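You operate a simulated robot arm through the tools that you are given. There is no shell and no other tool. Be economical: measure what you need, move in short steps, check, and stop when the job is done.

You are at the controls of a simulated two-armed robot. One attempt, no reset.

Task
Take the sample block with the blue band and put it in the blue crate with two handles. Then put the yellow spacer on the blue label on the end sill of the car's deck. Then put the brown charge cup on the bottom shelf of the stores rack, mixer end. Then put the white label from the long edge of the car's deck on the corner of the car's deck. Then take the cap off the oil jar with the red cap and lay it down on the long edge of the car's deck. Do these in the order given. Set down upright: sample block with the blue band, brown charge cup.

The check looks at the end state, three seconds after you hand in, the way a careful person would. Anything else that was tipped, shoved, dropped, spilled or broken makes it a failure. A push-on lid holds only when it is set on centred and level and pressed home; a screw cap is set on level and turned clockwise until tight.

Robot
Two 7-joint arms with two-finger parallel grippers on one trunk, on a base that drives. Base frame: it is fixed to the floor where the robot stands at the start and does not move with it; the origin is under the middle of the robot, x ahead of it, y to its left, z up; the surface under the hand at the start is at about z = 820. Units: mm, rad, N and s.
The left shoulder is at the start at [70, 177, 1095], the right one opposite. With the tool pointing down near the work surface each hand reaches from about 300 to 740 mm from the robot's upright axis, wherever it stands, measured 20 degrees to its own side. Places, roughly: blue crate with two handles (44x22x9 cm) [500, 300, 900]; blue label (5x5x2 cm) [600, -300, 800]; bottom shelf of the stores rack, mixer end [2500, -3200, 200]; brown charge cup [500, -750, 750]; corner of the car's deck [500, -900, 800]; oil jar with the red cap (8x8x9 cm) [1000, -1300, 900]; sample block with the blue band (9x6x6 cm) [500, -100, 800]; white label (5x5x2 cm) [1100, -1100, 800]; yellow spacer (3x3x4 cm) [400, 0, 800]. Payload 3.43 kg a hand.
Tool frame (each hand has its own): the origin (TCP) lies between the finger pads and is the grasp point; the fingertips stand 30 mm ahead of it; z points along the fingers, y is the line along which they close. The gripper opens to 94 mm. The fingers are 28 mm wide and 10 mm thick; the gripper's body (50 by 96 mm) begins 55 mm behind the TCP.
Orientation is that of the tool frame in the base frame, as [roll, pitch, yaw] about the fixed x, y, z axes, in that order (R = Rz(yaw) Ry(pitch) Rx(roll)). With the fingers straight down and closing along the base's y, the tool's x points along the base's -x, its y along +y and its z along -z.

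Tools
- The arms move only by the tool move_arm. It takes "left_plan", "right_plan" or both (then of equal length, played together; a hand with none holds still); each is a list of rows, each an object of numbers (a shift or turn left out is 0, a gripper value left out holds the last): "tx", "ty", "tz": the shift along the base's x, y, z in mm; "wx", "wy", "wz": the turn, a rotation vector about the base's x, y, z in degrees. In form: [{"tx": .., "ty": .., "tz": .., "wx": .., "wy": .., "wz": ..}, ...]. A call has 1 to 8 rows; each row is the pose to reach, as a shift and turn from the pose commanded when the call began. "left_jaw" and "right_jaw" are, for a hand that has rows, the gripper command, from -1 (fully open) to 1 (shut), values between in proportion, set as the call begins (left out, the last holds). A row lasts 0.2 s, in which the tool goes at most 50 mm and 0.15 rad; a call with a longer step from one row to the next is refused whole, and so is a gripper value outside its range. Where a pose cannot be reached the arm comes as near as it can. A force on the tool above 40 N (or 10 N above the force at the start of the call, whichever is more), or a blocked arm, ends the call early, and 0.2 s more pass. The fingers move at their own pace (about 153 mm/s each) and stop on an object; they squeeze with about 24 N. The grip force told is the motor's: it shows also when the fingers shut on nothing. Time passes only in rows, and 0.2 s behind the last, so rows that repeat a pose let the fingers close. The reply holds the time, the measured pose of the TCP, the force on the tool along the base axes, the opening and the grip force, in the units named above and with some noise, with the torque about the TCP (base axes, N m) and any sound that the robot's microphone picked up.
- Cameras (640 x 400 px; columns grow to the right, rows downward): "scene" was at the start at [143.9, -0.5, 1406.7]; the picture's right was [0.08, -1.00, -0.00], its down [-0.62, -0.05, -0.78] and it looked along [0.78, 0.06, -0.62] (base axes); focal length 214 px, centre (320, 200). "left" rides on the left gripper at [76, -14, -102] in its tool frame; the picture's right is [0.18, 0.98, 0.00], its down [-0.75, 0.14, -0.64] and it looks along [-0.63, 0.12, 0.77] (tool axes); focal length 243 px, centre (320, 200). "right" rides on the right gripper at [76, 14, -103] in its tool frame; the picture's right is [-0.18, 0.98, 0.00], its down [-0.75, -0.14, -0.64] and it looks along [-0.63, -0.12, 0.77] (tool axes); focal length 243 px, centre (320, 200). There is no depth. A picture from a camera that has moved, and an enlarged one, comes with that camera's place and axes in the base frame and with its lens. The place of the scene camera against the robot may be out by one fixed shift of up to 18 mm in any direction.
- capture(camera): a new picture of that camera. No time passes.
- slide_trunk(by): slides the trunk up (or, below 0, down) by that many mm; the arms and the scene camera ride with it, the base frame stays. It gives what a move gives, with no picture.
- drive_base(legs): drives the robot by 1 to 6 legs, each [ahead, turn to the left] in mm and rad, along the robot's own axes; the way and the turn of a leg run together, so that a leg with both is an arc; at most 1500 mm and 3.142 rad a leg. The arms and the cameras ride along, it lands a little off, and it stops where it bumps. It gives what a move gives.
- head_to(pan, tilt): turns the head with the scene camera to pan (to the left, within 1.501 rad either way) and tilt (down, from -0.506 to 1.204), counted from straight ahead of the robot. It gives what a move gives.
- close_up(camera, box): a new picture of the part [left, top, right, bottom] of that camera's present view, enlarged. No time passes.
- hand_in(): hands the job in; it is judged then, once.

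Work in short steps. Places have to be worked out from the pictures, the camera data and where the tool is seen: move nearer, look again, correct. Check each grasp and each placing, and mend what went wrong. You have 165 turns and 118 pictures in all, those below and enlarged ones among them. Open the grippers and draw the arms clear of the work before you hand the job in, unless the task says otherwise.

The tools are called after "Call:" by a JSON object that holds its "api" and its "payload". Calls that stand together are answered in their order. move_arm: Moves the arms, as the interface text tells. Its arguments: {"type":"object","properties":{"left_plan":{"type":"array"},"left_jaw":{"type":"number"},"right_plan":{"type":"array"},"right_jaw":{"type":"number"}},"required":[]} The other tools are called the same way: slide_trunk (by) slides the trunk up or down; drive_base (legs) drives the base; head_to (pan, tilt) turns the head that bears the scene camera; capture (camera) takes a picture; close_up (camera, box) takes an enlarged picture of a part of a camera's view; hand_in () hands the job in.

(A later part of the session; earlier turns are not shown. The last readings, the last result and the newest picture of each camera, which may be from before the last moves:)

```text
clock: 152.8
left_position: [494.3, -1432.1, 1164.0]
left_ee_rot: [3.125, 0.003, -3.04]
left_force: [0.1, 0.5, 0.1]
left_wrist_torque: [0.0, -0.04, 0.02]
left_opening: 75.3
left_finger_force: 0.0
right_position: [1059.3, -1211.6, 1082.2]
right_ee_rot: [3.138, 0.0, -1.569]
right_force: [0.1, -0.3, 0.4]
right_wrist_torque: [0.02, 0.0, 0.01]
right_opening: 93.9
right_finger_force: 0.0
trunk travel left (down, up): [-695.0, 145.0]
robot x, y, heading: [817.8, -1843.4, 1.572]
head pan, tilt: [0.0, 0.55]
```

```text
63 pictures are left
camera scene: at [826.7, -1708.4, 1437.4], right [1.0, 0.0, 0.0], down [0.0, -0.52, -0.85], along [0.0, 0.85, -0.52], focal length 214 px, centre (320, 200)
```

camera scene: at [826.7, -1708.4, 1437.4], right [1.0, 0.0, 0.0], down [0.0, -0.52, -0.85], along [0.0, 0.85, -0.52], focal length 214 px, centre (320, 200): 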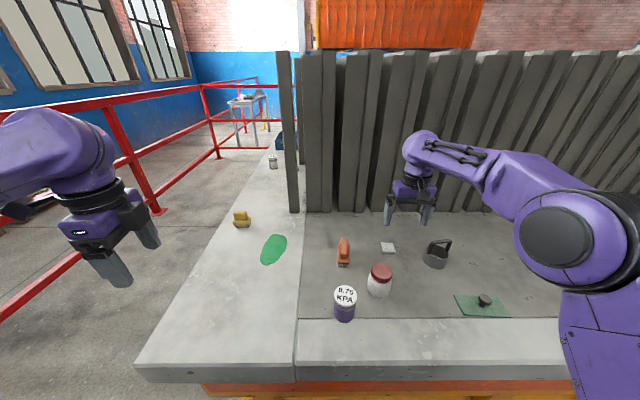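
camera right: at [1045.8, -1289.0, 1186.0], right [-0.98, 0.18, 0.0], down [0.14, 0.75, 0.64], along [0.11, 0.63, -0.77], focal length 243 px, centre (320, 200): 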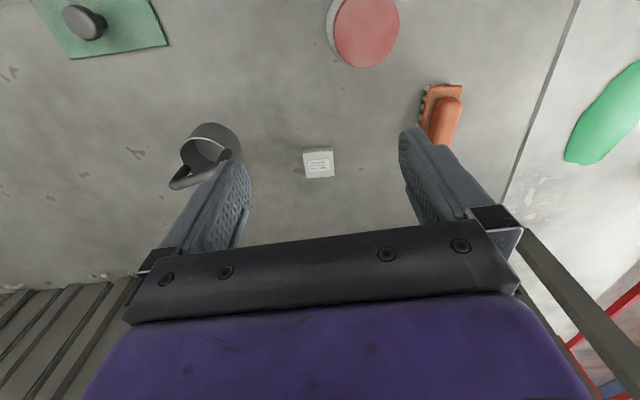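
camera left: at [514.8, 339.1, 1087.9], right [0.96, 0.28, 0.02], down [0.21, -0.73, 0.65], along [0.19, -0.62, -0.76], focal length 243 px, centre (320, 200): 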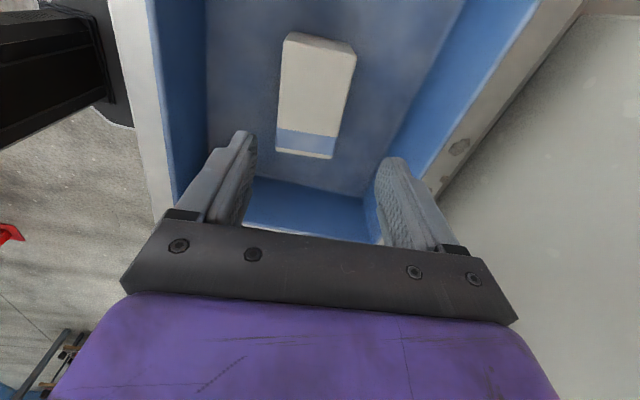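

The white label is at about (1082,-1078), turned ≈-6°, but 810 mm from the robot's axis. Let me look down at the gap between base and deck before driving closer.

Call:
{"api": "head_to", "payload": {"pan": 0.0, "tilt": 1.2}}

Call:
{"api": "capture", "payload": {"camera": "scene"}}

```text
clock: 153.8
left_position: [493.4, -1433.7, 1165.1]
left_ee_rot: [3.123, 0.004, -3.04]
left_force: [0.0, -0.7, 0.1]
left_wrist_torque: [0.02, 0.0, 0.01]
left_opening: 75.4
left_finger_force: 0.0
right_position: [1059.2, -1214.3, 1083.7]
right_ee_rot: [3.139, 0.001, -1.569]
right_force: [0.5, -0.1, 0.2]
right_wrist_torque: [0.0, 0.03, -0.03]
right_opening: 94.2
right_finger_force: 0.2
trunk travel left (down, up): [-695.0, 145.0]
robot x, y, heading: [816.7, -1842.6, 1.572]
head pan, tilt: [0.0, 1.201]
```

```text
62 pictures are left
camera scene: at [825.8, -1743.7, 1388.5], right [1.0, 0.0, 0.0], down [0.0, -0.93, -0.36], along [0.0, 0.36, -0.93], focal length 214 px, centre (320, 200)
```

scene: 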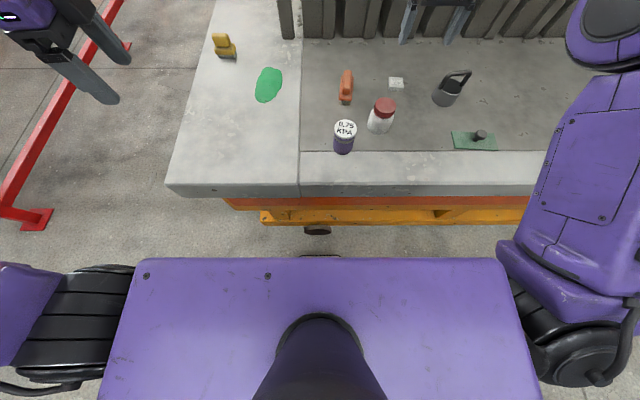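

Base front is roughly 110 mm from the deck side, so I can come ~70 mm closer; tilting the hand forward (about its closing axis) gains the rest. Drive 70, then move over the label with a 20° forward tilt.

Call:
{"api": "drive_base", "payload": {"legs": [[70, 0]]}}

Call:
{"api": "move_arm", "payload": {"right_plan": [{"wx": 7, "ty": 10, "tx": 4, "tz": -15}, {"wx": 14, "ty": 20, "tx": 8, "tz": -30}, {"wx": 20, "ty": 30, "tx": 14, "tz": -50}, {"wx": 19.8, "wz": -6, "ty": 40, "tx": 20, "tz": -70}, {"wx": 19.8, "wz": -6, "ty": 45, "tx": 22, "tz": -90}]}}

Call:
{"api": "capture", "payload": {"camera": "right"}}

```text
clock: 154.8
left_position: [492.7, -1372.9, 1167.5]
left_ee_rot: [3.119, 0.005, -3.04]
left_force: [0.0, -0.5, 0.0]
left_wrist_torque: [0.07, -0.01, 0.01]
left_opening: 75.0
left_finger_force: 0.1
right_position: [1058.4, -1151.2, 1089.4]
right_ee_rot: [3.14, 0.008, -1.567]
right_force: [0.0, -0.2, 0.3]
right_wrist_torque: [0.04, 0.03, 0.01]
right_opening: 93.9
right_finger_force: 0.0
trunk travel left (down, up): [-695.0, 145.0]
robot x, y, heading: [817.2, -1771.1, 1.574]
head pan, tilt: [0.0, 1.201]
```

```text
clock: 156.0
left_position: [494.1, -1363.8, 1164.8]
left_ee_rot: [3.123, 0.005, -3.04]
left_force: [0.3, -0.2, 0.2]
left_wrist_torque: [0.01, 0.02, -0.01]
left_opening: 75.1
left_finger_force: 0.1
right_position: [1081.5, -1098.9, 994.5]
right_ee_rot: [3.121, 0.347, -1.677]
right_force: [-0.6, 0.9, 0.2]
right_wrist_torque: [-0.02, 0.02, -0.02]
right_opening: 94.1
right_finger_force: 0.1
trunk travel left (down, up): [-695.0, 145.0]
robot x, y, heading: [816.7, -1777.0, 1.57]
head pan, tilt: [0.0, 1.201]
```

```text
61 pictures are left
camera right: at [1057.3, -1203.7, 1065.4], right [-0.96, 0.27, 0.08], down [0.21, 0.47, 0.86], along [0.19, 0.84, -0.51], focal length 243 px, centre (320, 200)
```

right: 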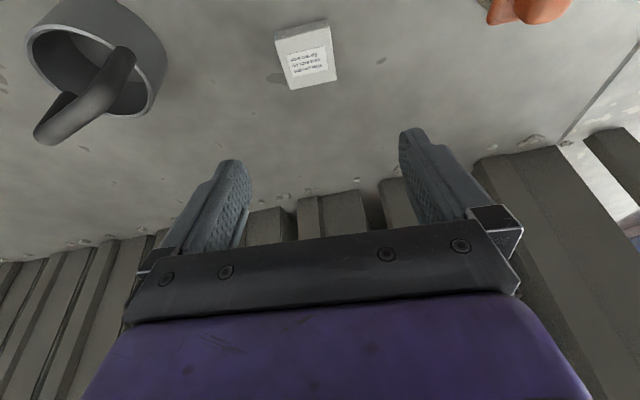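

Label centre (1082,-1079), aligned with the tilted hand. I'll go down so that the fingertips straddle it just above the deck.

Call:
{"api": "move_arm", "payload": {"right_plan": [{"ty": 3, "tz": -35}, {"ty": 6, "tz": -70}, {"ty": 10, "tz": -100}, {"ty": 11, "tz": -120}, {"ty": 11, "tz": -130}]}}

Call:
{"api": "capture", "payload": {"camera": "right"}}

```text
clock: 157.2
left_position: [492.5, -1364.9, 1164.7]
left_ee_rot: [3.124, 0.004, -3.039]
left_force: [0.2, -0.6, 0.1]
left_wrist_torque: [-0.03, 0.02, 0.0]
left_opening: 75.1
left_finger_force: 0.0
right_position: [1081.2, -1087.9, 865.3]
right_ee_rot: [3.122, 0.347, -1.675]
right_force: [-0.2, 0.1, -0.2]
right_wrist_torque: [-0.02, 0.0, 0.01]
right_opening: 94.1
right_finger_force: 0.1
trunk travel left (down, up): [-695.0, 145.0]
robot x, y, heading: [818.2, -1773.0, 1.568]
head pan, tilt: [0.0, 1.201]
```

```text
60 pictures are left
camera right: at [1056.6, -1193.6, 934.7], right [-0.96, 0.27, 0.08], down [0.2, 0.47, 0.86], along [0.19, 0.84, -0.51], focal length 243 px, centre (320, 200)
```

right: 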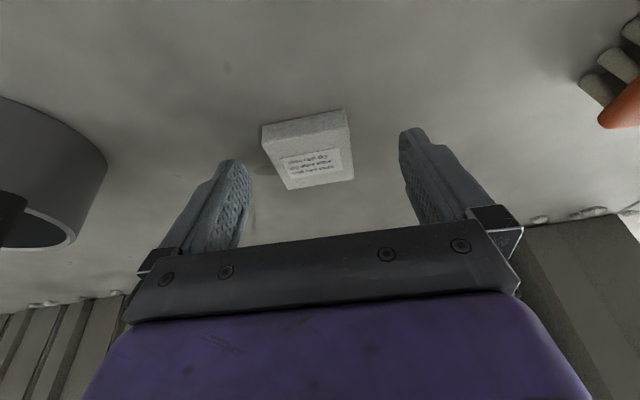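

The label is between the fingers. Lower 8 mm more, close, and lift gently.

Call:
{"api": "move_arm", "payload": {"right_plan": [{"tz": -4, "tx": 3}, {"tz": -8, "tx": 3}]}}

Call:
{"api": "move_arm", "payload": {"right_plan": [{}, {}, {}, {}], "right_jaw": 1}}

Call:
{"api": "move_arm", "payload": {"right_plan": [{"tz": 2}, {"tz": 7}, {"tz": 15}, {"tz": 26}, {"tz": 40}, {"tz": 55}]}}

Call:
{"api": "capture", "payload": {"camera": "right"}}

```text
clock: 157.8
left_position: [492.9, -1364.3, 1164.0]
left_ee_rot: [3.123, 0.005, -3.04]
left_force: [-0.2, 0.1, -0.1]
left_wrist_torque: [0.01, -0.01, 0.0]
left_opening: 75.2
left_finger_force: 0.0
right_position: [1083.6, -1087.9, 855.6]
right_ee_rot: [3.12, 0.348, -1.678]
right_force: [0.0, -0.1, 0.4]
right_wrist_torque: [0.01, -0.01, 0.0]
right_opening: 94.0
right_finger_force: 0.1
trunk travel left (down, up): [-695.0, 145.0]
robot x, y, heading: [820.6, -1771.9, 1.571]
head pan, tilt: [0.0, 1.201]
```

```text
clock: 158.8
left_position: [493.3, -1363.7, 1164.9]
left_ee_rot: [3.125, 0.006, -3.039]
left_force: [0.6, 0.0, -0.2]
left_wrist_torque: [-0.01, 0.01, 0.0]
left_opening: 75.2
left_finger_force: 0.1
right_position: [1083.8, -1088.8, 856.5]
right_ee_rot: [3.122, 0.346, -1.677]
right_force: [0.5, 0.2, 0.6]
right_wrist_torque: [-0.01, -0.03, -0.02]
right_opening: 49.1
right_finger_force: 24.0
trunk travel left (down, up): [-695.0, 145.0]
robot x, y, heading: [824.6, -1773.9, 1.574]
head pan, tilt: [0.0, 1.201]
```

```text
clock: 160.2
left_position: [492.9, -1364.8, 1165.7]
left_ee_rot: [3.122, 0.005, -3.04]
left_force: [-0.3, 0.0, -0.2]
left_wrist_torque: [0.02, 0.02, 0.0]
left_opening: 75.3
left_finger_force: 0.1
right_position: [1082.8, -1087.8, 910.8]
right_ee_rot: [3.121, 0.348, -1.679]
right_force: [0.3, 0.2, 0.6]
right_wrist_torque: [0.02, -0.03, -0.01]
right_opening: 49.1
right_finger_force: 24.2
trunk travel left (down, up): [-695.0, 145.0]
robot x, y, heading: [822.0, -1773.9, 1.571]
head pan, tilt: [0.0, 1.201]
```

```text
59 pictures are left
camera right: at [1058.7, -1193.6, 982.5], right [-0.96, 0.27, 0.08], down [0.21, 0.47, 0.86], along [0.19, 0.84, -0.51], focal length 243 px, centre (320, 200)
```

right: 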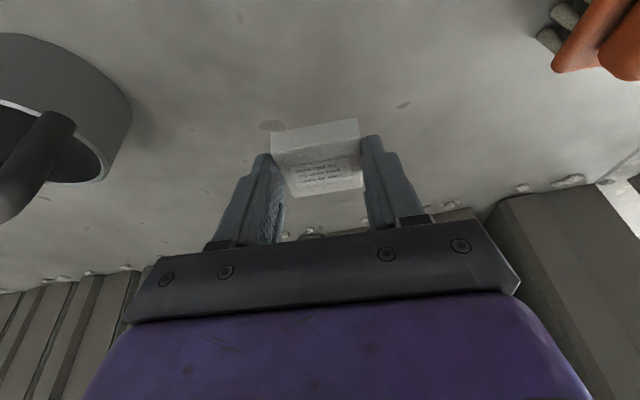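

The label is held (49 mm). The corner spot's centre should be near (500,-900); I'll lift, retract and drive round to the end of the deck.

Call:
{"api": "move_arm", "payload": {"right_plan": [{"tz": 25}, {"tz": 60}, {"tz": 95}, {"tz": 130, "ty": -10}, {"tz": 145, "ty": -45}, {"tz": 150, "ty": -85}, {"tz": 150, "ty": -125}, {"tz": 150, "ty": -160}]}}

Call:
{"api": "drive_base", "payload": {"legs": [[-340, 0], [0, 1.571], [1100, 0], [0, -1.571], [1300, 0], [0, -1.571]]}}

Call:
{"api": "head_to", "payload": {"pan": -0.2, "tilt": 0.6}}

Call:
{"api": "capture", "payload": {"camera": "scene"}}

```text
clock: 162.0
left_position: [494.1, -1366.3, 1165.7]
left_ee_rot: [3.12, 0.004, -3.041]
left_force: [0.5, 0.0, -0.2]
left_wrist_torque: [0.02, -0.03, 0.03]
left_opening: 75.2
left_finger_force: 0.1
right_position: [1082.6, -1249.6, 1063.2]
right_ee_rot: [3.121, 0.35, -1.676]
right_force: [-0.2, -0.6, 0.2]
right_wrist_torque: [0.02, 0.03, 0.02]
right_opening: 48.9
right_finger_force: 24.1
trunk travel left (down, up): [-695.0, 145.0]
robot x, y, heading: [813.7, -1775.2, 1.57]
head pan, tilt: [0.0, 1.201]
```

```text
clock: 187.1
left_position: [70.9, -488.2, 1164.3]
left_ee_rot: [3.124, 0.006, 1.711]
left_force: [-0.5, -0.6, 1.1]
left_wrist_torque: [0.0, 0.0, -0.05]
left_opening: 75.0
left_finger_force: 0.0
right_position: [210.3, -1074.4, 1061.2]
right_ee_rot: [3.12, 0.347, 3.073]
right_force: [-0.1, -0.1, -0.9]
right_wrist_torque: [-0.02, 0.03, -0.01]
right_opening: 48.9
right_finger_force: 24.3
trunk travel left (down, up): [-695.0, 145.0]
robot x, y, heading: [-328.2, -830.0, 0.039]
head pan, tilt: [0.0, 1.201]
```

```text
clock: 188.1
left_position: [70.7, -488.2, 1165.3]
left_ee_rot: [3.124, 0.004, 1.708]
left_force: [0.7, 0.5, 0.5]
left_wrist_torque: [0.01, 0.0, 0.02]
left_opening: 75.5
left_finger_force: 0.1
right_position: [211.0, -1074.1, 1062.1]
right_ee_rot: [3.121, 0.347, 3.075]
right_force: [0.2, 0.3, -0.4]
right_wrist_torque: [-0.01, 0.04, 0.01]
right_opening: 48.9
right_finger_force: 23.8
trunk travel left (down, up): [-695.0, 145.0]
robot x, y, heading: [-327.2, -828.4, 0.043]
head pan, tilt: [-0.201, 0.6]
```

```text
58 pictures are left
camera scene: at [-180.8, -847.5, 1433.0], right [-0.16, -0.99, 0.0], down [-0.56, 0.09, -0.82], along [0.81, -0.13, -0.57], focal length 214 px, centre (320, 200)
```

scene: 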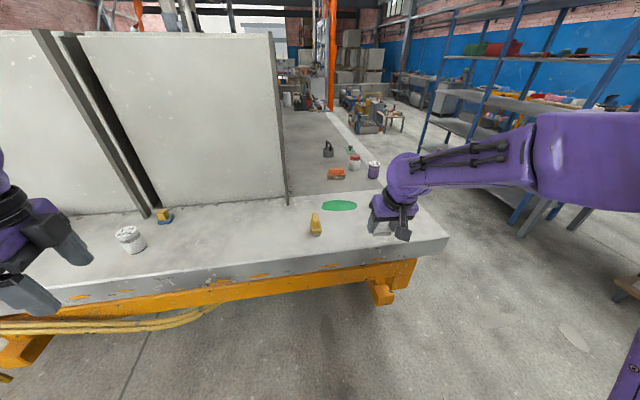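

The yellow thing stands at ≈(450,-931). I'll drive ahead 320 and bring the label over a free spot near (580,-860).

Call:
{"api": "drive_base", "payload": {"legs": [[0, -0.04], [320, 0]]}}

Call:
{"api": "capture", "payload": {"camera": "right"}}

```text
clock: 190.6
left_position: [410.8, -505.7, 1164.6]
left_ee_rot: [3.123, 0.003, 1.666]
left_force: [0.0, -0.5, 0.8]
left_wrist_torque: [-0.01, -0.04, -0.02]
left_opening: 75.4
left_finger_force: 0.0
right_position: [524.0, -1097.6, 1062.1]
right_ee_rot: [3.122, 0.347, 3.03]
right_force: [-0.1, -0.2, 0.3]
right_wrist_torque: [0.0, -0.04, 0.0]
right_opening: 48.8
right_finger_force: 24.3
trunk travel left (down, up): [-695.0, 145.0]
robot x, y, heading: [1.8, -831.6, -0.003]
head pan, tilt: [-0.201, 0.6]
```

```text
57 pictures are left
camera right: at [418.6, -1074.3, 1133.3], right [0.27, 0.96, 0.08], down [0.47, -0.21, 0.86], along [0.84, -0.2, -0.51], focal length 243 px, centre (320, 200)
```

right: 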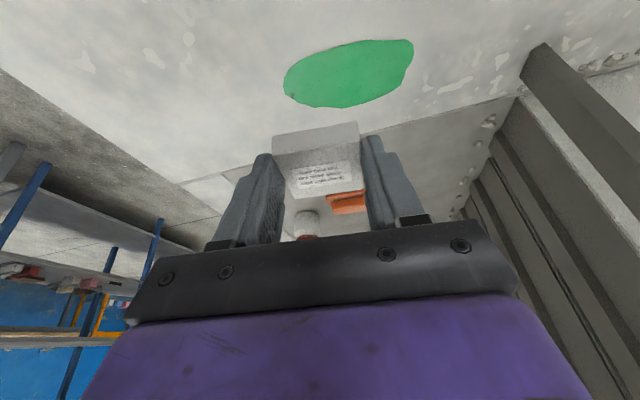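

Carry the label left over the spot at travel height.

Call:
{"api": "move_arm", "payload": {"right_plan": [{"ty": 12, "tx": 2}, {"ty": 42, "tx": 8}, {"ty": 76, "tx": 15}, {"ty": 112, "tx": 22, "tz": -10}, {"ty": 148, "tx": 30, "tz": -30}, {"ty": 184, "tx": 38, "tz": -50}, {"ty": 216, "tx": 44, "tz": -75}, {"ty": 236, "tx": 47, "tz": -100}]}}

Call:
{"api": "capture", "payload": {"camera": "right"}}

Call:
{"api": "capture", "payload": {"camera": "scene"}}

```text
clock: 192.6
left_position: [411.3, -505.9, 1165.6]
left_ee_rot: [3.122, 0.005, 1.664]
left_force: [-0.5, 0.4, 0.4]
left_wrist_torque: [-0.01, 0.01, -0.04]
left_opening: 75.2
left_finger_force: 0.0
right_position: [583.2, -874.7, 989.8]
right_ee_rot: [3.032, 0.353, 2.951]
right_force: [-0.3, -0.4, -0.7]
right_wrist_torque: [0.02, 0.02, -0.03]
right_opening: 48.8
right_finger_force: 22.9
trunk travel left (down, up): [-695.0, 145.0]
robot x, y, heading: [1.6, -830.6, -0.007]
head pan, tilt: [-0.201, 0.6]
stopped in row 8 (right hand): the arm was blocked; the commanded pose is now the measured one
```

```text
56 pictures are left
camera right: at [477.0, -852.8, 1060.3], right [0.32, 0.93, 0.17], down [0.44, -0.3, 0.84], along [0.84, -0.2, -0.51], focal length 243 px, centre (320, 200)
```

right: 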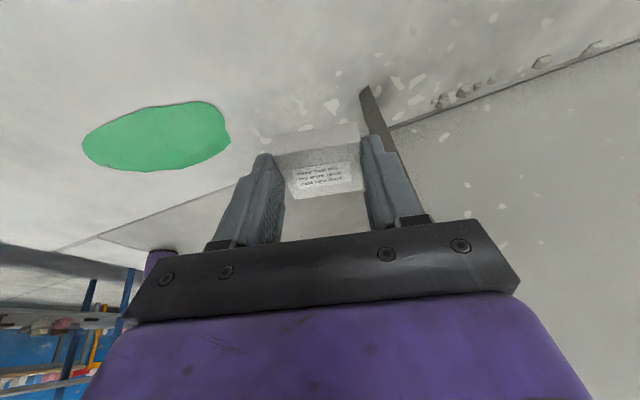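

```text
55 pictures are left
camera scene: at [144.0, -853.4, 1433.1], right [-0.2, -0.98, 0.0], down [-0.55, 0.11, -0.83], along [0.81, -0.17, -0.56], focal length 214 px, centre (320, 200)
```

scene: 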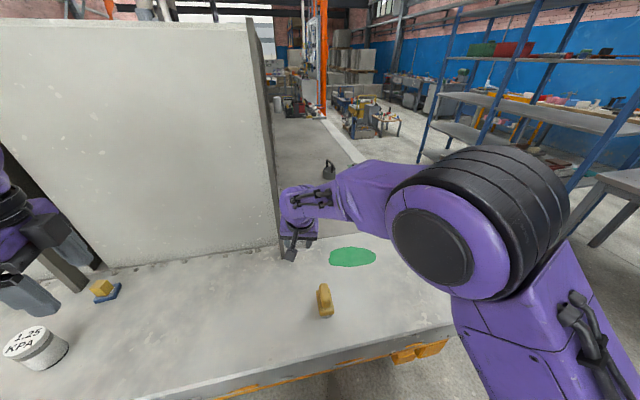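

The arm hit a joint limit there (the hand skewed by ~5°). I'll back off to about (560,-900), restore the hand's orientation, and check.

Call:
{"api": "move_arm", "payload": {"right_plan": [{"tx": -6, "ty": -8, "wx": -1.2, "wz": 0.7, "wy": 0.2}, {"tx": -12, "ty": -16, "wx": -2.4, "wz": 1.4, "wy": 0.5}, {"tx": -18, "ty": -24, "wx": -3.6, "wz": 2.1, "wy": 0.7}, {"tx": -23, "ty": -28, "wx": -4.75, "wz": 2.75, "wy": 0.9}, {"tx": -23, "ty": -28, "wx": -4.75, "wz": 2.75, "wy": 0.9}]}}

Call:
{"api": "capture", "payload": {"camera": "right"}}

```text
clock: 193.8
left_position: [411.4, -507.0, 1165.5]
left_ee_rot: [3.124, 0.007, 1.665]
left_force: [0.3, 0.5, 0.1]
left_wrist_torque: [-0.01, -0.02, 0.01]
left_opening: 75.1
left_finger_force: 0.1
right_position: [556.4, -902.3, 986.4]
right_ee_rot: [3.129, 0.348, 3.038]
right_force: [0.2, -1.0, -0.2]
right_wrist_torque: [0.01, -0.02, 0.02]
right_opening: 49.0
right_finger_force: 23.7
trunk travel left (down, up): [-695.0, 145.0]
robot x, y, heading: [0.2, -833.3, -0.005]
head pan, tilt: [-0.201, 0.6]
```

```text
54 pictures are left
camera right: at [452.0, -879.1, 1057.7], right [0.27, 0.96, 0.08], down [0.47, -0.2, 0.86], along [0.84, -0.2, -0.51], focal length 243 px, centre (320, 200)
```

right: 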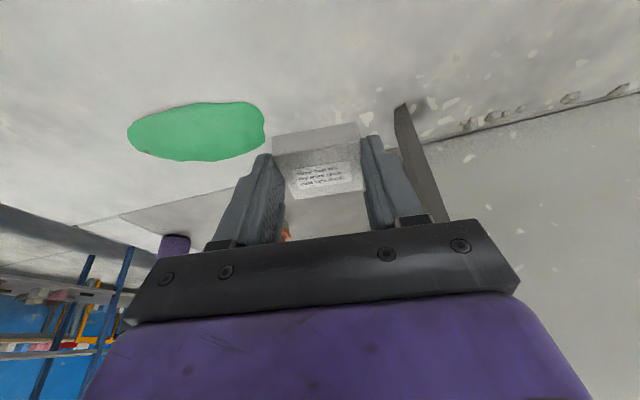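

Orientation is restored. To keep the hand camera clear of the tall yellow thing at (450,-930), I'll go forward to x≈608 and then lower in stages.

Call:
{"api": "move_arm", "payload": {"right_plan": [{"tx": 10}, {"tx": 26, "ty": -1}, {"tx": 42, "ty": -2}, {"tx": 52, "ty": -3, "tz": -10}, {"tx": 52, "ty": -3, "tz": -30}, {"tx": 52, "ty": -3, "tz": -52}, {"tx": 52, "ty": -3, "tz": -70}]}}

Call:
{"api": "capture", "payload": {"camera": "right"}}

Call:
{"api": "close_up", "payload": {"camera": "scene", "box": [200, 160, 440, 310]}}

```text
clock: 195.4
left_position: [411.2, -507.9, 1165.6]
left_ee_rot: [3.124, 0.004, 1.663]
left_force: [0.1, -0.2, -0.4]
left_wrist_torque: [-0.02, 0.0, 0.03]
left_opening: 75.0
left_finger_force: 0.1
right_position: [611.8, -908.8, 917.3]
right_ee_rot: [3.121, 0.347, 3.026]
right_force: [1.5, 0.2, -0.4]
right_wrist_torque: [-0.01, 0.01, -0.02]
right_opening: 49.1
right_finger_force: 23.8
trunk travel left (down, up): [-695.0, 145.0]
robot x, y, heading: [0.4, -825.9, -0.004]
head pan, tilt: [-0.201, 0.6]
```

```text
53 pictures are left
camera right: at [506.2, -884.8, 988.1], right [0.28, 0.96, 0.08], down [0.47, -0.21, 0.86], along [0.84, -0.2, -0.51], focal length 243 px, centre (320, 200)
```

right: 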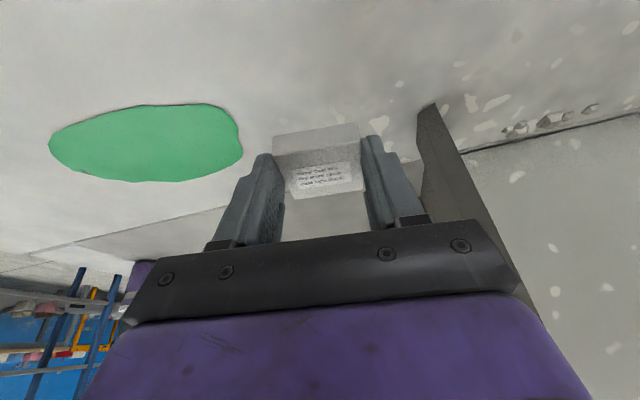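

```text
2.67 times, centred on (320, 235) of scene
camera zoom: at [145.0, -853.8, 1433.1], right [-0.2, -0.98, 0.0], down [-0.55, 0.11, -0.82], along [0.81, -0.17, -0.57], focal length 572 px, centre (320, 107)
```

zoom: 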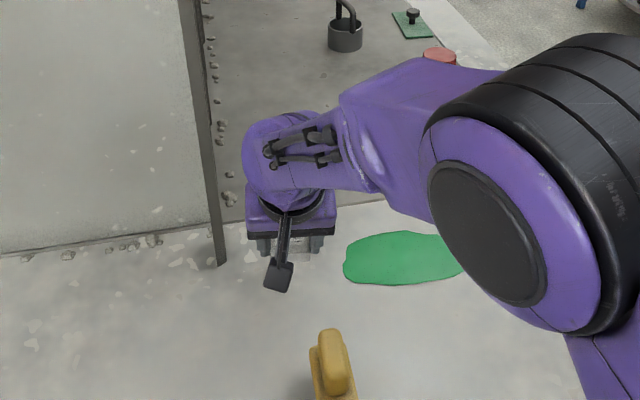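

All clear around. Lower to just above the deck, then fine steps to contact (expected TCP z≈856).

Call:
{"api": "move_arm", "payload": {"right_plan": [{"tz": -8}, {"tz": -22}, {"tz": -36}, {"tz": -46}, {"tz": -53}, {"tz": -56}]}}

Call:
{"api": "move_arm", "payload": {"right_plan": [{"tz": -1}, {"tz": -2}, {"tz": -3}, {"tz": -4}, {"tz": -5}, {"tz": -6}]}}

```text
clock: 196.8
left_position: [410.9, -505.7, 1164.8]
left_ee_rot: [3.123, 0.004, 1.665]
left_force: [0.3, 0.3, 0.1]
left_wrist_torque: [-0.01, 0.03, 0.03]
left_opening: 75.2
left_finger_force: 0.1
right_position: [612.9, -908.6, 861.7]
right_ee_rot: [3.117, 0.349, 3.021]
right_force: [-0.1, 0.0, 0.0]
right_wrist_torque: [-0.01, 0.02, -0.02]
right_opening: 49.1
right_finger_force: 24.5
trunk travel left (down, up): [-695.0, 145.0]
robot x, y, heading: [0.5, -830.2, -0.001]
head pan, tilt: [-0.201, 0.6]
```

```text
clock: 198.2
left_position: [410.4, -505.6, 1164.7]
left_ee_rot: [3.123, 0.005, 1.665]
left_force: [0.0, -0.1, 1.0]
left_wrist_torque: [0.0, 0.0, 0.0]
left_opening: 75.2
left_finger_force: 0.1
right_position: [612.2, -909.2, 856.4]
right_ee_rot: [3.118, 0.347, 3.018]
right_force: [-1.2, 0.4, -0.5]
right_wrist_torque: [0.02, 0.03, -0.03]
right_opening: 48.9
right_finger_force: 24.0
trunk travel left (down, up): [-695.0, 145.0]
robot x, y, heading: [-1.1, -830.1, -0.003]
head pan, tilt: [-0.201, 0.6]
```

Call:
{"api": "move_arm", "payload": {"right_plan": [{"tz": -1}, {"tz": -2}, {"tz": -3}, {"tz": -4}, {"tz": -4}]}}

Call:
{"api": "capture", "payload": {"camera": "right"}}

```text
clock: 199.4
left_position: [408.3, -505.9, 1165.4]
left_ee_rot: [3.121, 0.006, 1.665]
left_force: [-0.4, -0.3, -1.0]
left_wrist_torque: [-0.04, 0.02, 0.02]
left_opening: 75.1
left_finger_force: 0.0
right_position: [612.3, -908.8, 855.6]
right_ee_rot: [3.116, 0.351, 3.016]
right_force: [2.5, 2.1, 17.2]
right_wrist_torque: [-0.14, -0.03, 0.04]
right_opening: 48.9
right_finger_force: 23.8
trunk travel left (down, up): [-695.0, 145.0]
robot x, y, heading: [-1.3, -831.9, -0.004]
head pan, tilt: [-0.201, 0.6]
```

```text
51 pictures are left
camera right: at [507.0, -885.1, 925.8], right [0.29, 0.95, 0.09], down [0.46, -0.22, 0.86], along [0.84, -0.2, -0.5], focal length 243 px, centre (320, 200)
```

right: 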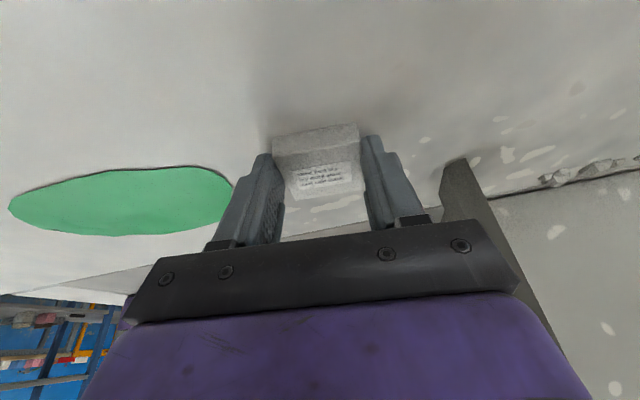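

Contact (17 N) at z 856. Open and withdraw straight up.

Call:
{"api": "move_arm", "payload": {"right_plan": [{"tz": 3}, {"tz": 4}, {"tz": 4}], "right_jaw": -0.6}}

Call:
{"api": "move_arm", "payload": {"right_plan": [{"tz": 15}, {"tz": 45}, {"tz": 85}, {"tz": 125}, {"tz": 165}]}}

Call:
{"api": "capture", "payload": {"camera": "right"}}

```text
clock: 200.2
left_position: [410.9, -508.0, 1165.1]
left_ee_rot: [3.123, 0.003, 1.665]
left_force: [-0.6, 0.7, 0.2]
left_wrist_torque: [0.02, -0.05, -0.02]
left_opening: 75.2
left_finger_force: 0.0
right_position: [611.5, -911.3, 854.0]
right_ee_rot: [3.119, 0.344, 3.016]
right_force: [-0.1, 0.0, 0.0]
right_wrist_torque: [-0.02, 0.03, -0.02]
right_opening: 75.1
right_finger_force: 0.0
trunk travel left (down, up): [-695.0, 145.0]
robot x, y, heading: [-1.8, -829.8, -0.004]
head pan, tilt: [-0.201, 0.6]
```

```text
clock: 201.4
left_position: [409.2, -505.5, 1165.3]
left_ee_rot: [3.122, 0.006, 1.664]
left_force: [0.3, 0.3, 0.5]
left_wrist_torque: [0.0, -0.03, -0.01]
left_opening: 75.1
left_finger_force: 0.1
right_position: [610.6, -904.1, 1021.9]
right_ee_rot: [3.127, 0.351, 3.04]
right_force: [0.4, -0.2, 0.5]
right_wrist_torque: [-0.02, 0.02, 0.0]
right_opening: 75.5
right_finger_force: 0.0
trunk travel left (down, up): [-695.0, 145.0]
robot x, y, heading: [-1.5, -825.7, -0.006]
head pan, tilt: [-0.201, 0.6]
```

```text
50 pictures are left
camera right: at [504.3, -880.9, 1091.5], right [0.27, 0.96, 0.08], down [0.47, -0.2, 0.86], along [0.84, -0.19, -0.5], focal length 243 px, centre (320, 200)
```

right: 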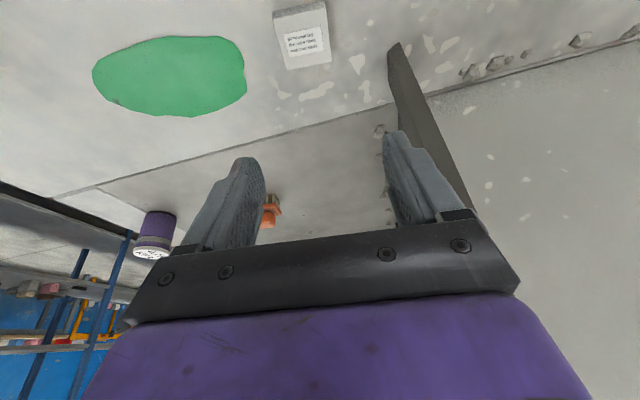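

The white label lies flat at about (621,-908). Now I'll level and retract the right hand, then drive to the long edge for the oil jar.

Call:
{"api": "move_arm", "payload": {"right_plan": [{"wy": 4, "tx": -15, "ty": -15, "tz": 20}, {"wy": 8, "tx": -35, "ty": -35, "tz": 40}, {"wy": 12, "tx": -55, "ty": -60, "tz": 60}, {"wy": 16, "tx": -75, "ty": -85, "tz": 70}, {"wy": 20, "tx": -95, "ty": -110, "tz": 70}, {"wy": 20, "wz": 6, "tx": -115, "ty": -135, "tz": 70}, {"wy": 20, "wz": 6, "tx": -130, "ty": -155, "tz": 70}]}}

Call:
{"api": "drive_base", "payload": {"legs": [[-330, 0], [0, -1.571], [1290, 0], [0, 1.571], [1190, 0], [0, 1.571]]}}

Call:
{"api": "head_to", "payload": {"pan": -0.2, "tilt": 0.7}}

```text
clock: 203.0
left_position: [409.2, -506.9, 1164.4]
left_ee_rot: [3.122, 0.004, 1.665]
left_force: [0.7, -1.5, 0.1]
left_wrist_torque: [0.01, -0.01, 0.0]
left_opening: 75.3
left_finger_force: 0.1
right_position: [479.7, -1060.8, 1088.1]
right_ee_rot: [-3.139, 0.0, -3.137]
right_force: [-1.2, -0.6, -0.3]
right_wrist_torque: [-0.05, -0.01, 0.02]
right_opening: 74.8
right_finger_force: 0.1
trunk travel left (down, up): [-695.0, 145.0]
robot x, y, heading: [-3.6, -829.8, -0.003]
head pan, tilt: [-0.201, 0.6]
```

```text
clock: 228.3
left_position: [516.8, -1683.0, 1165.3]
left_ee_rot: [3.122, 0.003, -3.033]
left_force: [0.0, 0.3, -0.1]
left_wrist_torque: [-0.01, -0.01, 0.02]
left_opening: 75.1
left_finger_force: 0.2
right_position: [1070.5, -1604.5, 1088.6]
right_ee_rot: [-3.139, 0.003, -1.554]
right_force: [-0.5, -0.6, -0.6]
right_wrist_torque: [-0.03, -0.01, -0.02]
right_opening: 75.3
right_finger_force: 0.1
trunk travel left (down, up): [-695.0, 145.0]
robot x, y, heading: [845.2, -2088.1, 1.579]
head pan, tilt: [-0.201, 0.6]
```

```text
clock: 229.0
left_position: [515.1, -1683.7, 1165.1]
left_ee_rot: [3.124, 0.005, -3.034]
left_force: [0.0, 0.2, 0.5]
left_wrist_torque: [-0.02, 0.03, 0.02]
left_opening: 75.3
left_finger_force: 0.0
right_position: [1069.9, -1604.9, 1088.9]
right_ee_rot: [-3.137, 0.002, -1.555]
right_force: [-0.3, 0.1, -0.9]
right_wrist_torque: [0.06, 0.0, 0.02]
right_opening: 75.3
right_finger_force: 0.1
trunk travel left (down, up): [-695.0, 145.0]
robot x, y, heading: [844.4, -2088.8, 1.578]
head pan, tilt: [-0.201, 0.7]
```

Drive ahead 280 and take a look at the jar with both cameras.

Call:
{"api": "drive_base", "payload": {"legs": [[280, 0]]}}

Call:
{"api": "move_arm", "payload": {"right_plan": [{"tx": -15, "ty": 12}, {"tx": -30, "ty": 24}, {"tx": -45, "ty": 40}, {"tx": -60, "ty": 55}], "right_jaw": -1}}

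Call:
{"api": "capture", "payload": {"camera": "right"}}

Call:
{"api": "capture", "payload": {"camera": "scene"}}

```text
clock: 230.9
left_position: [517.3, -1406.3, 1166.5]
left_ee_rot: [3.122, 0.007, -3.04]
left_force: [-0.2, -0.1, -0.7]
left_wrist_torque: [-0.01, 0.0, 0.0]
left_opening: 75.4
left_finger_force: 0.1
right_position: [1071.7, -1333.0, 1089.2]
right_ee_rot: [-3.137, 0.003, -1.561]
right_force: [0.3, -0.4, 0.8]
right_wrist_torque: [0.02, 0.0, 0.02]
right_opening: 75.2
right_finger_force: 0.0
trunk travel left (down, up): [-695.0, 145.0]
robot x, y, heading: [844.6, -1816.7, 1.575]
head pan, tilt: [-0.201, 0.7]
```

```text
clock: 231.9
left_position: [516.6, -1404.1, 1164.3]
left_ee_rot: [3.124, 0.005, -3.041]
left_force: [-0.6, 0.3, 0.0]
left_wrist_torque: [-0.02, -0.01, 0.02]
left_opening: 75.4
left_finger_force: 0.1
right_position: [1011.2, -1276.7, 1087.8]
right_ee_rot: [-3.139, 0.001, -1.562]
right_force: [-0.4, 0.6, -0.1]
right_wrist_torque: [-0.01, 0.02, -0.01]
right_opening: 93.9
right_finger_force: 0.0
trunk travel left (down, up): [-695.0, 145.0]
robot x, y, heading: [845.1, -1814.6, 1.574]
head pan, tilt: [-0.201, 0.7]
```

```text
49 pictures are left
camera right: at [996.1, -1353.3, 1190.8], right [-0.98, 0.18, 0.0], down [0.13, 0.75, 0.64], along [0.12, 0.63, -0.77], focal length 243 px, centre (320, 200)
```

right: 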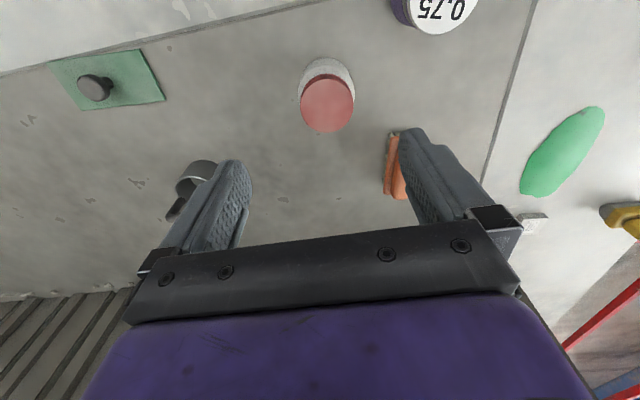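

```text
48 pictures are left
camera scene: at [866.1, -1687.5, 1424.4], right [0.98, -0.2, 0.0], down [-0.13, -0.63, -0.76], along [0.15, 0.75, -0.64], focal length 214 px, centre (320, 200)
```

scene: 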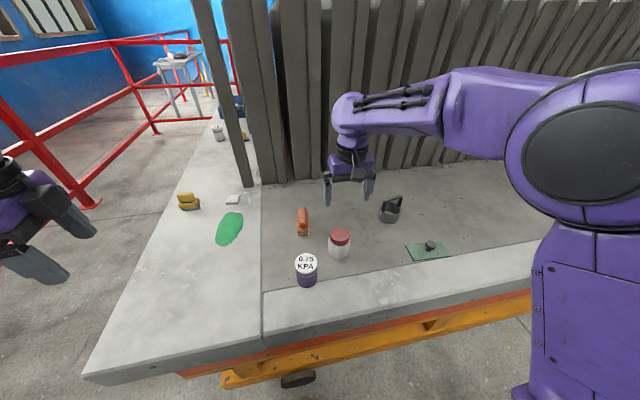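

The cap centre is at about (1007,-1257), 62 mm wide. I'll come over it at z≈990 and pre-turn the hand clockwise by 48° so there's room to twist counter-clockwise.

Call:
{"api": "move_arm", "payload": {"right_plan": [{"wz": -8, "tx": -1, "ty": 4, "tz": -15}, {"wz": -16, "tx": -2, "ty": 8, "tz": -30}, {"wz": -24, "tx": -3, "ty": 12, "tz": -45}, {"wz": -32, "tx": -4, "ty": 16, "tz": -60}, {"wz": -40, "tx": -4, "ty": 20, "tz": -75}, {"wz": -48, "tx": -4, "ty": 20, "tz": -95}]}}

Call:
{"api": "capture", "payload": {"camera": "right"}}

Call:
{"api": "close_up", "payload": {"camera": "scene", "box": [260, 160, 420, 260]}}

```text
clock: 233.3
left_position: [518.1, -1404.9, 1165.3]
left_ee_rot: [3.124, 0.005, -3.04]
left_force: [-0.4, 0.6, -0.8]
left_wrist_torque: [0.01, 0.0, 0.03]
left_opening: 75.5
left_finger_force: 0.2
right_position: [1005.5, -1256.3, 993.9]
right_ee_rot: [-3.138, 0.002, -2.403]
right_force: [-0.4, 0.1, 0.4]
right_wrist_torque: [-0.01, 0.01, -0.02]
right_opening: 94.0
right_finger_force: 0.0
trunk travel left (down, up): [-695.0, 145.0]
robot x, y, heading: [842.3, -1814.6, 1.577]
head pan, tilt: [-0.201, 0.7]
```

```text
47 pictures are left
camera right: at [939.5, -1297.8, 1095.9], right [-0.53, 0.85, 0.0], down [0.65, 0.4, 0.64], along [0.55, 0.34, -0.77], focal length 243 px, centre (320, 200)
```

right: 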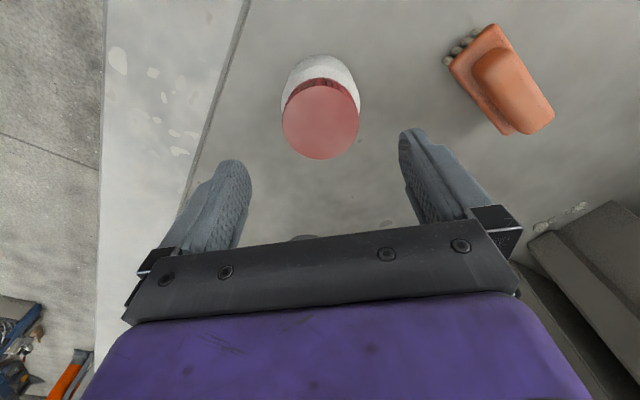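

```text
4.00 times, centred on (340, 210) of scene
camera zoom: at [867.0, -1687.8, 1424.4], right [0.98, -0.2, 0.0], down [-0.13, -0.63, -0.76], along [0.15, 0.75, -0.64], focal length 858 px, centre (240, 160)
```

zoom: 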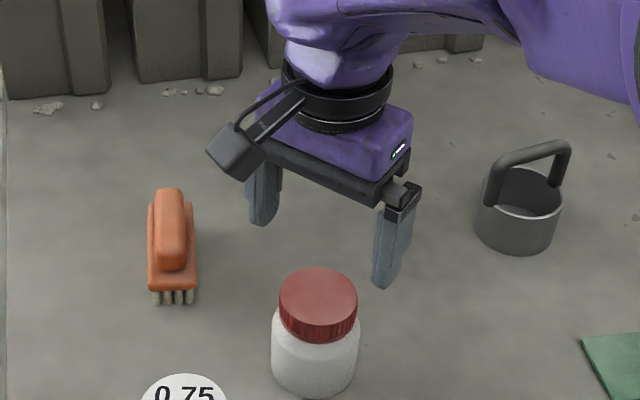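

It's a ribbed screw cap, top at z≈907. Descend to TCP z≈914 so the pads hold only the cap, and close.

Call:
{"api": "move_arm", "payload": {"right_plan": [{"tx": -1.5, "ty": -1.5, "tz": -25}, {"tx": -1.5, "ty": -1.5, "tz": -50}, {"tx": -1.5, "ty": -1.5, "tz": -70}, {"tx": -1.5, "ty": -1.5, "tz": -80}]}}

Call:
{"api": "move_arm", "payload": {"right_plan": [{}, {}, {}, {}], "right_jaw": 1}}

Call:
{"api": "close_up", "payload": {"camera": "scene", "box": [260, 160, 420, 260]}}

```text
clock: 234.3
left_position: [518.3, -1405.2, 1164.6]
left_ee_rot: [3.122, 0.006, -3.041]
left_force: [-0.4, -0.3, -0.2]
left_wrist_torque: [0.02, 0.03, -0.02]
left_opening: 75.4
left_finger_force: 0.1
right_position: [1007.1, -1257.7, 912.6]
right_ee_rot: [-3.138, 0.002, -2.399]
right_force: [-0.4, 0.4, 0.1]
right_wrist_torque: [0.01, 0.0, 0.02]
right_opening: 93.8
right_finger_force: 0.1
trunk travel left (down, up): [-695.0, 145.0]
robot x, y, heading: [845.7, -1816.6, 1.575]
head pan, tilt: [-0.201, 0.7]
```

```text
clock: 235.3
left_position: [518.3, -1405.8, 1164.7]
left_ee_rot: [3.124, 0.005, -3.039]
left_force: [0.8, 1.2, 0.1]
left_wrist_torque: [0.02, 0.01, 0.0]
left_opening: 75.0
left_finger_force: 0.0
right_position: [1005.0, -1258.6, 912.4]
right_ee_rot: [-3.138, 0.002, -2.4]
right_force: [-0.4, 0.8, 2.2]
right_wrist_torque: [0.02, 0.1, -0.01]
right_opening: 60.9
right_finger_force: 23.8
trunk travel left (down, up): [-695.0, 145.0]
robot x, y, heading: [844.9, -1813.7, 1.576]
head pan, tilt: [-0.201, 0.7]
```

```text
4.00 times, centred on (340, 210) of scene
camera zoom: at [866.8, -1688.2, 1424.5], right [0.98, -0.2, 0.0], down [-0.13, -0.63, -0.76], along [0.15, 0.75, -0.64], focal length 858 px, centre (240, 160)
```

zoom: 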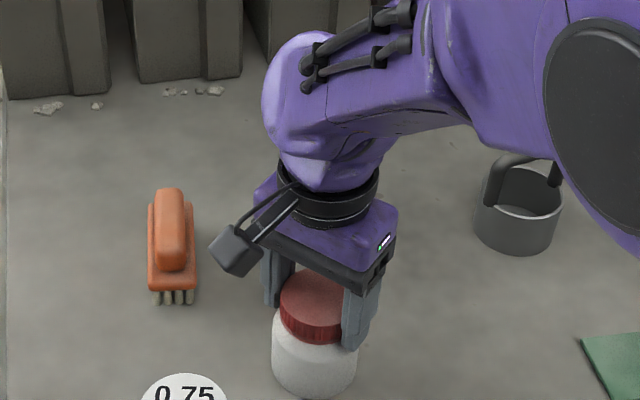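

The cap is gripped (61 mm). Twist counter-clockwise with slight downward pressure and watch the torque.

Call:
{"api": "move_arm", "payload": {"right_plan": [{"tz": -2}, {"tz": -2, "wz": 6}, {"tz": -2, "wz": 12}, {"tz": -2, "wz": 18}]}}

Call:
{"api": "close_up", "payload": {"camera": "scene", "box": [300, 190, 380, 240]}}

```text
clock: 236.3
left_position: [516.0, -1407.2, 1165.1]
left_ee_rot: [3.123, 0.004, -3.04]
left_force: [-0.2, 0.0, 0.8]
left_wrist_torque: [-0.03, -0.01, -0.04]
left_opening: 75.2
left_finger_force: 0.1
right_position: [1003.6, -1260.8, 912.5]
right_ee_rot: [-3.138, 0.005, -2.084]
right_force: [-3.8, 1.6, 11.7]
right_wrist_torque: [-0.11, 0.33, -0.14]
right_opening: 61.2
right_finger_force: 23.6
trunk travel left (down, up): [-695.0, 145.0]
robot x, y, heading: [842.0, -1811.8, 1.577]
head pan, tilt: [-0.201, 0.7]
```

```text
8.00 times, centred on (340, 215) of scene
camera zoom: at [865.7, -1689.7, 1424.7], right [0.98, -0.2, 0.0], down [-0.13, -0.63, -0.77], along [0.15, 0.75, -0.64], focal length 1716 px, centre (160, 80)
```

zoom: 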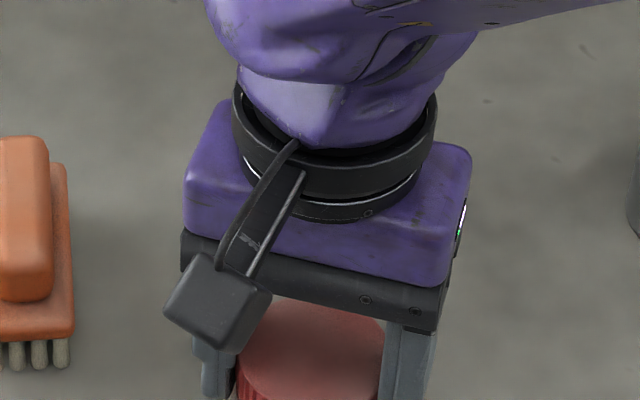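

Resistance is only 0.14 Nm. I'll note the jar's surface texture, twist on, and compare to see whether the jar turns along.

Call:
{"api": "close_up", "payload": {"camera": "scene", "box": [316, 232, 364, 262]}}

Call:
{"api": "move_arm", "payload": {"right_plan": [{"wz": 8}, {"wz": 16}, {"wz": 24}, {"wz": 32}, {"wz": 40}]}}

Call:
{"api": "close_up", "payload": {"camera": "scene", "box": [316, 232, 364, 262]}}

```text
13.33 times, centred on (340, 247) of scene
camera zoom: at [865.7, -1689.7, 1424.7], right [0.98, -0.2, 0.0], down [-0.13, -0.63, -0.77], along [0.15, 0.75, -0.64], focal length 2860 px, centre (53, -427)
```

zoom: 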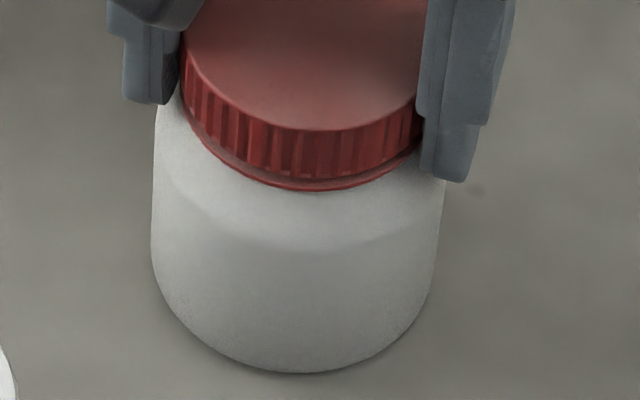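

```text
clock: 237.6
left_position: [516.0, -1407.4, 1165.5]
left_ee_rot: [3.122, 0.005, -3.041]
left_force: [-0.5, 0.4, 0.0]
left_wrist_torque: [-0.01, -0.02, 0.0]
left_opening: 74.7
left_finger_force: 0.0
right_position: [1005.2, -1260.3, 913.4]
right_ee_rot: [-3.135, 0.001, -1.385]
right_force: [-4.1, 0.0, 11.7]
right_wrist_torque: [-0.3, 0.25, -0.13]
right_opening: 60.9
right_finger_force: 24.5
trunk travel left (down, up): [-695.0, 145.0]
robot x, y, heading: [838.6, -1814.4, 1.572]
head pan, tilt: [-0.201, 0.7]
```

```text
13.33 times, centred on (340, 247) of scene
camera zoom: at [865.7, -1690.1, 1424.6], right [0.98, -0.2, 0.0], down [-0.13, -0.63, -0.77], along [0.15, 0.75, -0.64], focal length 2860 px, centre (53, -427)
```

zoom: 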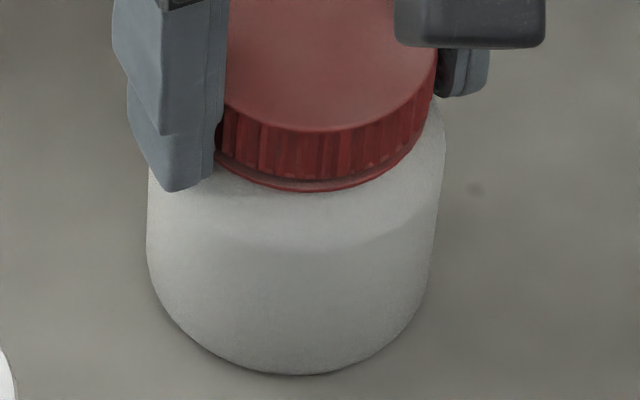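

The jar stays in place; z rose ~1 mm with rotation. Continue twisting another 56°.

Call:
{"api": "move_arm", "payload": {"right_plan": [{"wz": 8}, {"wz": 16}, {"wz": 24}, {"wz": 32}, {"wz": 40}, {"wz": 48}, {"wz": 56}]}}

Call:
{"api": "close_up", "payload": {"camera": "scene", "box": [316, 232, 364, 262]}}

```text
clock: 239.2
left_position: [516.4, -1408.3, 1164.6]
left_ee_rot: [3.12, 0.005, -3.041]
left_force: [0.4, 0.0, -1.0]
left_wrist_torque: [-0.02, 0.0, 0.0]
left_opening: 75.1
left_finger_force: 0.0
right_position: [1005.6, -1260.8, 912.7]
right_ee_rot: [-3.136, 0.0, -0.409]
right_force: [-1.9, -3.7, 13.1]
right_wrist_torque: [-0.51, 0.06, -0.15]
right_opening: 60.7
right_finger_force: 24.0
trunk travel left (down, up): [-695.0, 145.0]
robot x, y, heading: [842.4, -1817.3, 1.571]
head pan, tilt: [-0.201, 0.7]
```

```text
13.33 times, centred on (340, 247) of scene
camera zoom: at [865.7, -1691.0, 1424.8], right [0.98, -0.2, 0.0], down [-0.13, -0.63, -0.77], along [0.15, 0.75, -0.64], focal length 2860 px, centre (53, -427)
```

zoom: 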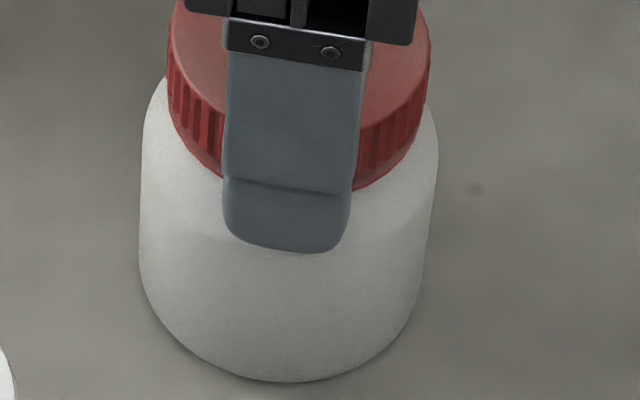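

Turned 114° so far. Test: lift 8 mm slowly and see whether the jar comes along.

Call:
{"api": "move_arm", "payload": {"right_plan": [{"tz": 2}, {"tz": 4}, {"tz": 7}, {"tz": 10}, {"tz": 10}]}}

Call:
{"api": "close_up", "payload": {"camera": "scene", "box": [316, 232, 364, 262]}}

```text
clock: 240.3
left_position: [517.2, -1404.7, 1164.4]
left_ee_rot: [3.126, 0.003, -3.04]
left_force: [0.8, -0.6, -0.2]
left_wrist_torque: [-0.01, -0.01, 0.0]
left_opening: 75.3
left_finger_force: 0.0
right_position: [1005.4, -1258.5, 921.3]
right_ee_rot: [-3.136, 0.002, -0.411]
right_force: [0.0, -0.3, -1.7]
right_wrist_torque: [0.01, -0.02, 0.01]
right_opening: 60.6
right_finger_force: 23.7
trunk travel left (down, up): [-695.0, 145.0]
robot x, y, heading: [840.6, -1819.8, 1.572]
head pan, tilt: [-0.201, 0.7]
```

```text
13.33 times, centred on (340, 247) of scene
camera zoom: at [867.1, -1687.8, 1424.4], right [0.98, -0.2, 0.0], down [-0.13, -0.63, -0.76], along [0.15, 0.75, -0.64], focal length 2860 px, centre (53, -427)
```

zoom: 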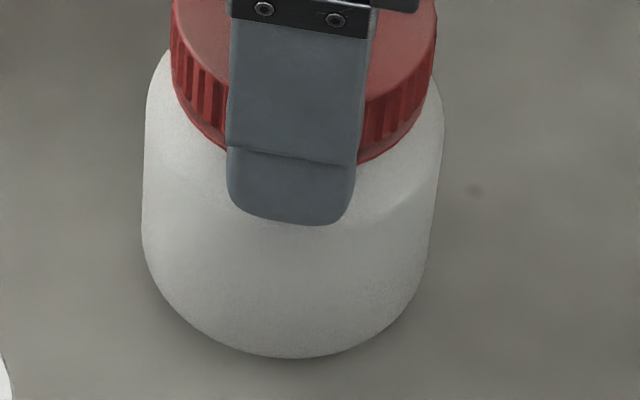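

The jar (≈1.7 N) comes along, so it must be held while twisting. I'll set it back down, release, and then reposition so the left hand can hold the jar body at an incline.

Call:
{"api": "move_arm", "payload": {"right_plan": [{"tz": -3}, {"tz": -6}, {"tz": -8}, {"tz": -9}, {"tz": -10}]}}

Call:
{"api": "move_arm", "payload": {"right_plan": [{}, {}, {}], "right_jaw": -1}}

Call:
{"api": "move_arm", "payload": {"right_plan": [{"tz": 25}, {"tz": 65}, {"tz": 105, "wz": -8}, {"tz": 140, "wz": -16}, {"tz": 150, "wz": -24}, {"tz": 150, "wz": -32}, {"tz": 150, "wz": -40}, {"tz": 150, "wz": -48}]}}

Call:
{"api": "capture", "payload": {"camera": "right"}}

```text
clock: 241.6
left_position: [517.1, -1407.0, 1167.1]
left_ee_rot: [3.124, 0.005, -3.041]
left_force: [0.1, 0.4, 0.2]
left_wrist_torque: [0.01, -0.01, -0.04]
left_opening: 75.0
left_finger_force: 0.1
right_position: [1006.6, -1258.3, 913.7]
right_ee_rot: [-3.135, 0.001, -0.412]
right_force: [0.0, 0.3, 11.2]
right_wrist_torque: [-0.28, -0.24, 0.0]
right_opening: 60.3
right_finger_force: 24.0
trunk travel left (down, up): [-695.0, 145.0]
robot x, y, heading: [843.2, -1812.1, 1.573]
head pan, tilt: [-0.201, 0.7]
```

```text
clock: 242.3
left_position: [517.9, -1405.7, 1165.9]
left_ee_rot: [3.121, 0.003, -3.042]
left_force: [-0.2, -0.5, 0.2]
left_wrist_torque: [0.02, 0.03, 0.0]
left_opening: 75.2
left_finger_force: 0.1
right_position: [1006.1, -1259.0, 910.9]
right_ee_rot: [-3.138, 0.001, -0.409]
right_force: [-0.4, -0.4, -0.6]
right_wrist_torque: [-0.02, -0.01, 0.03]
right_opening: 93.8
right_finger_force: 0.1
trunk travel left (down, up): [-695.0, 145.0]
robot x, y, heading: [841.5, -1816.4, 1.577]
head pan, tilt: [-0.201, 0.7]
```

```text
clock: 244.2
left_position: [517.1, -1405.7, 1165.3]
left_ee_rot: [3.123, 0.005, -3.04]
left_force: [-0.5, -0.2, 0.9]
left_wrist_torque: [-0.03, 0.02, 0.01]
left_opening: 75.5
left_finger_force: 0.1
right_position: [1005.1, -1260.5, 1061.1]
right_ee_rot: [-3.14, 0.003, -1.249]
right_force: [0.4, 0.5, 0.7]
right_wrist_torque: [-0.02, -0.01, -0.01]
right_opening: 93.8
right_finger_force: 0.0
trunk travel left (down, up): [-695.0, 145.0]
robot x, y, heading: [843.3, -1816.8, 1.573]
head pan, tilt: [-0.201, 0.7]
```

```text
39 pictures are left
camera right: at [1014.9, -1336.6, 1164.4], right [-0.99, -0.13, 0.0], down [-0.11, 0.76, 0.64], along [-0.08, 0.64, -0.77], focal length 243 px, centre (320, 200)
```

right: 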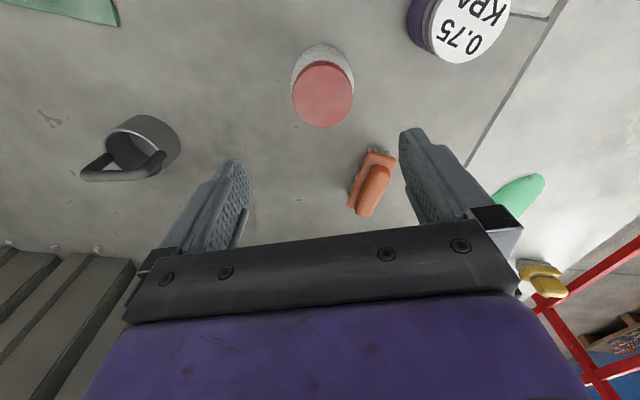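

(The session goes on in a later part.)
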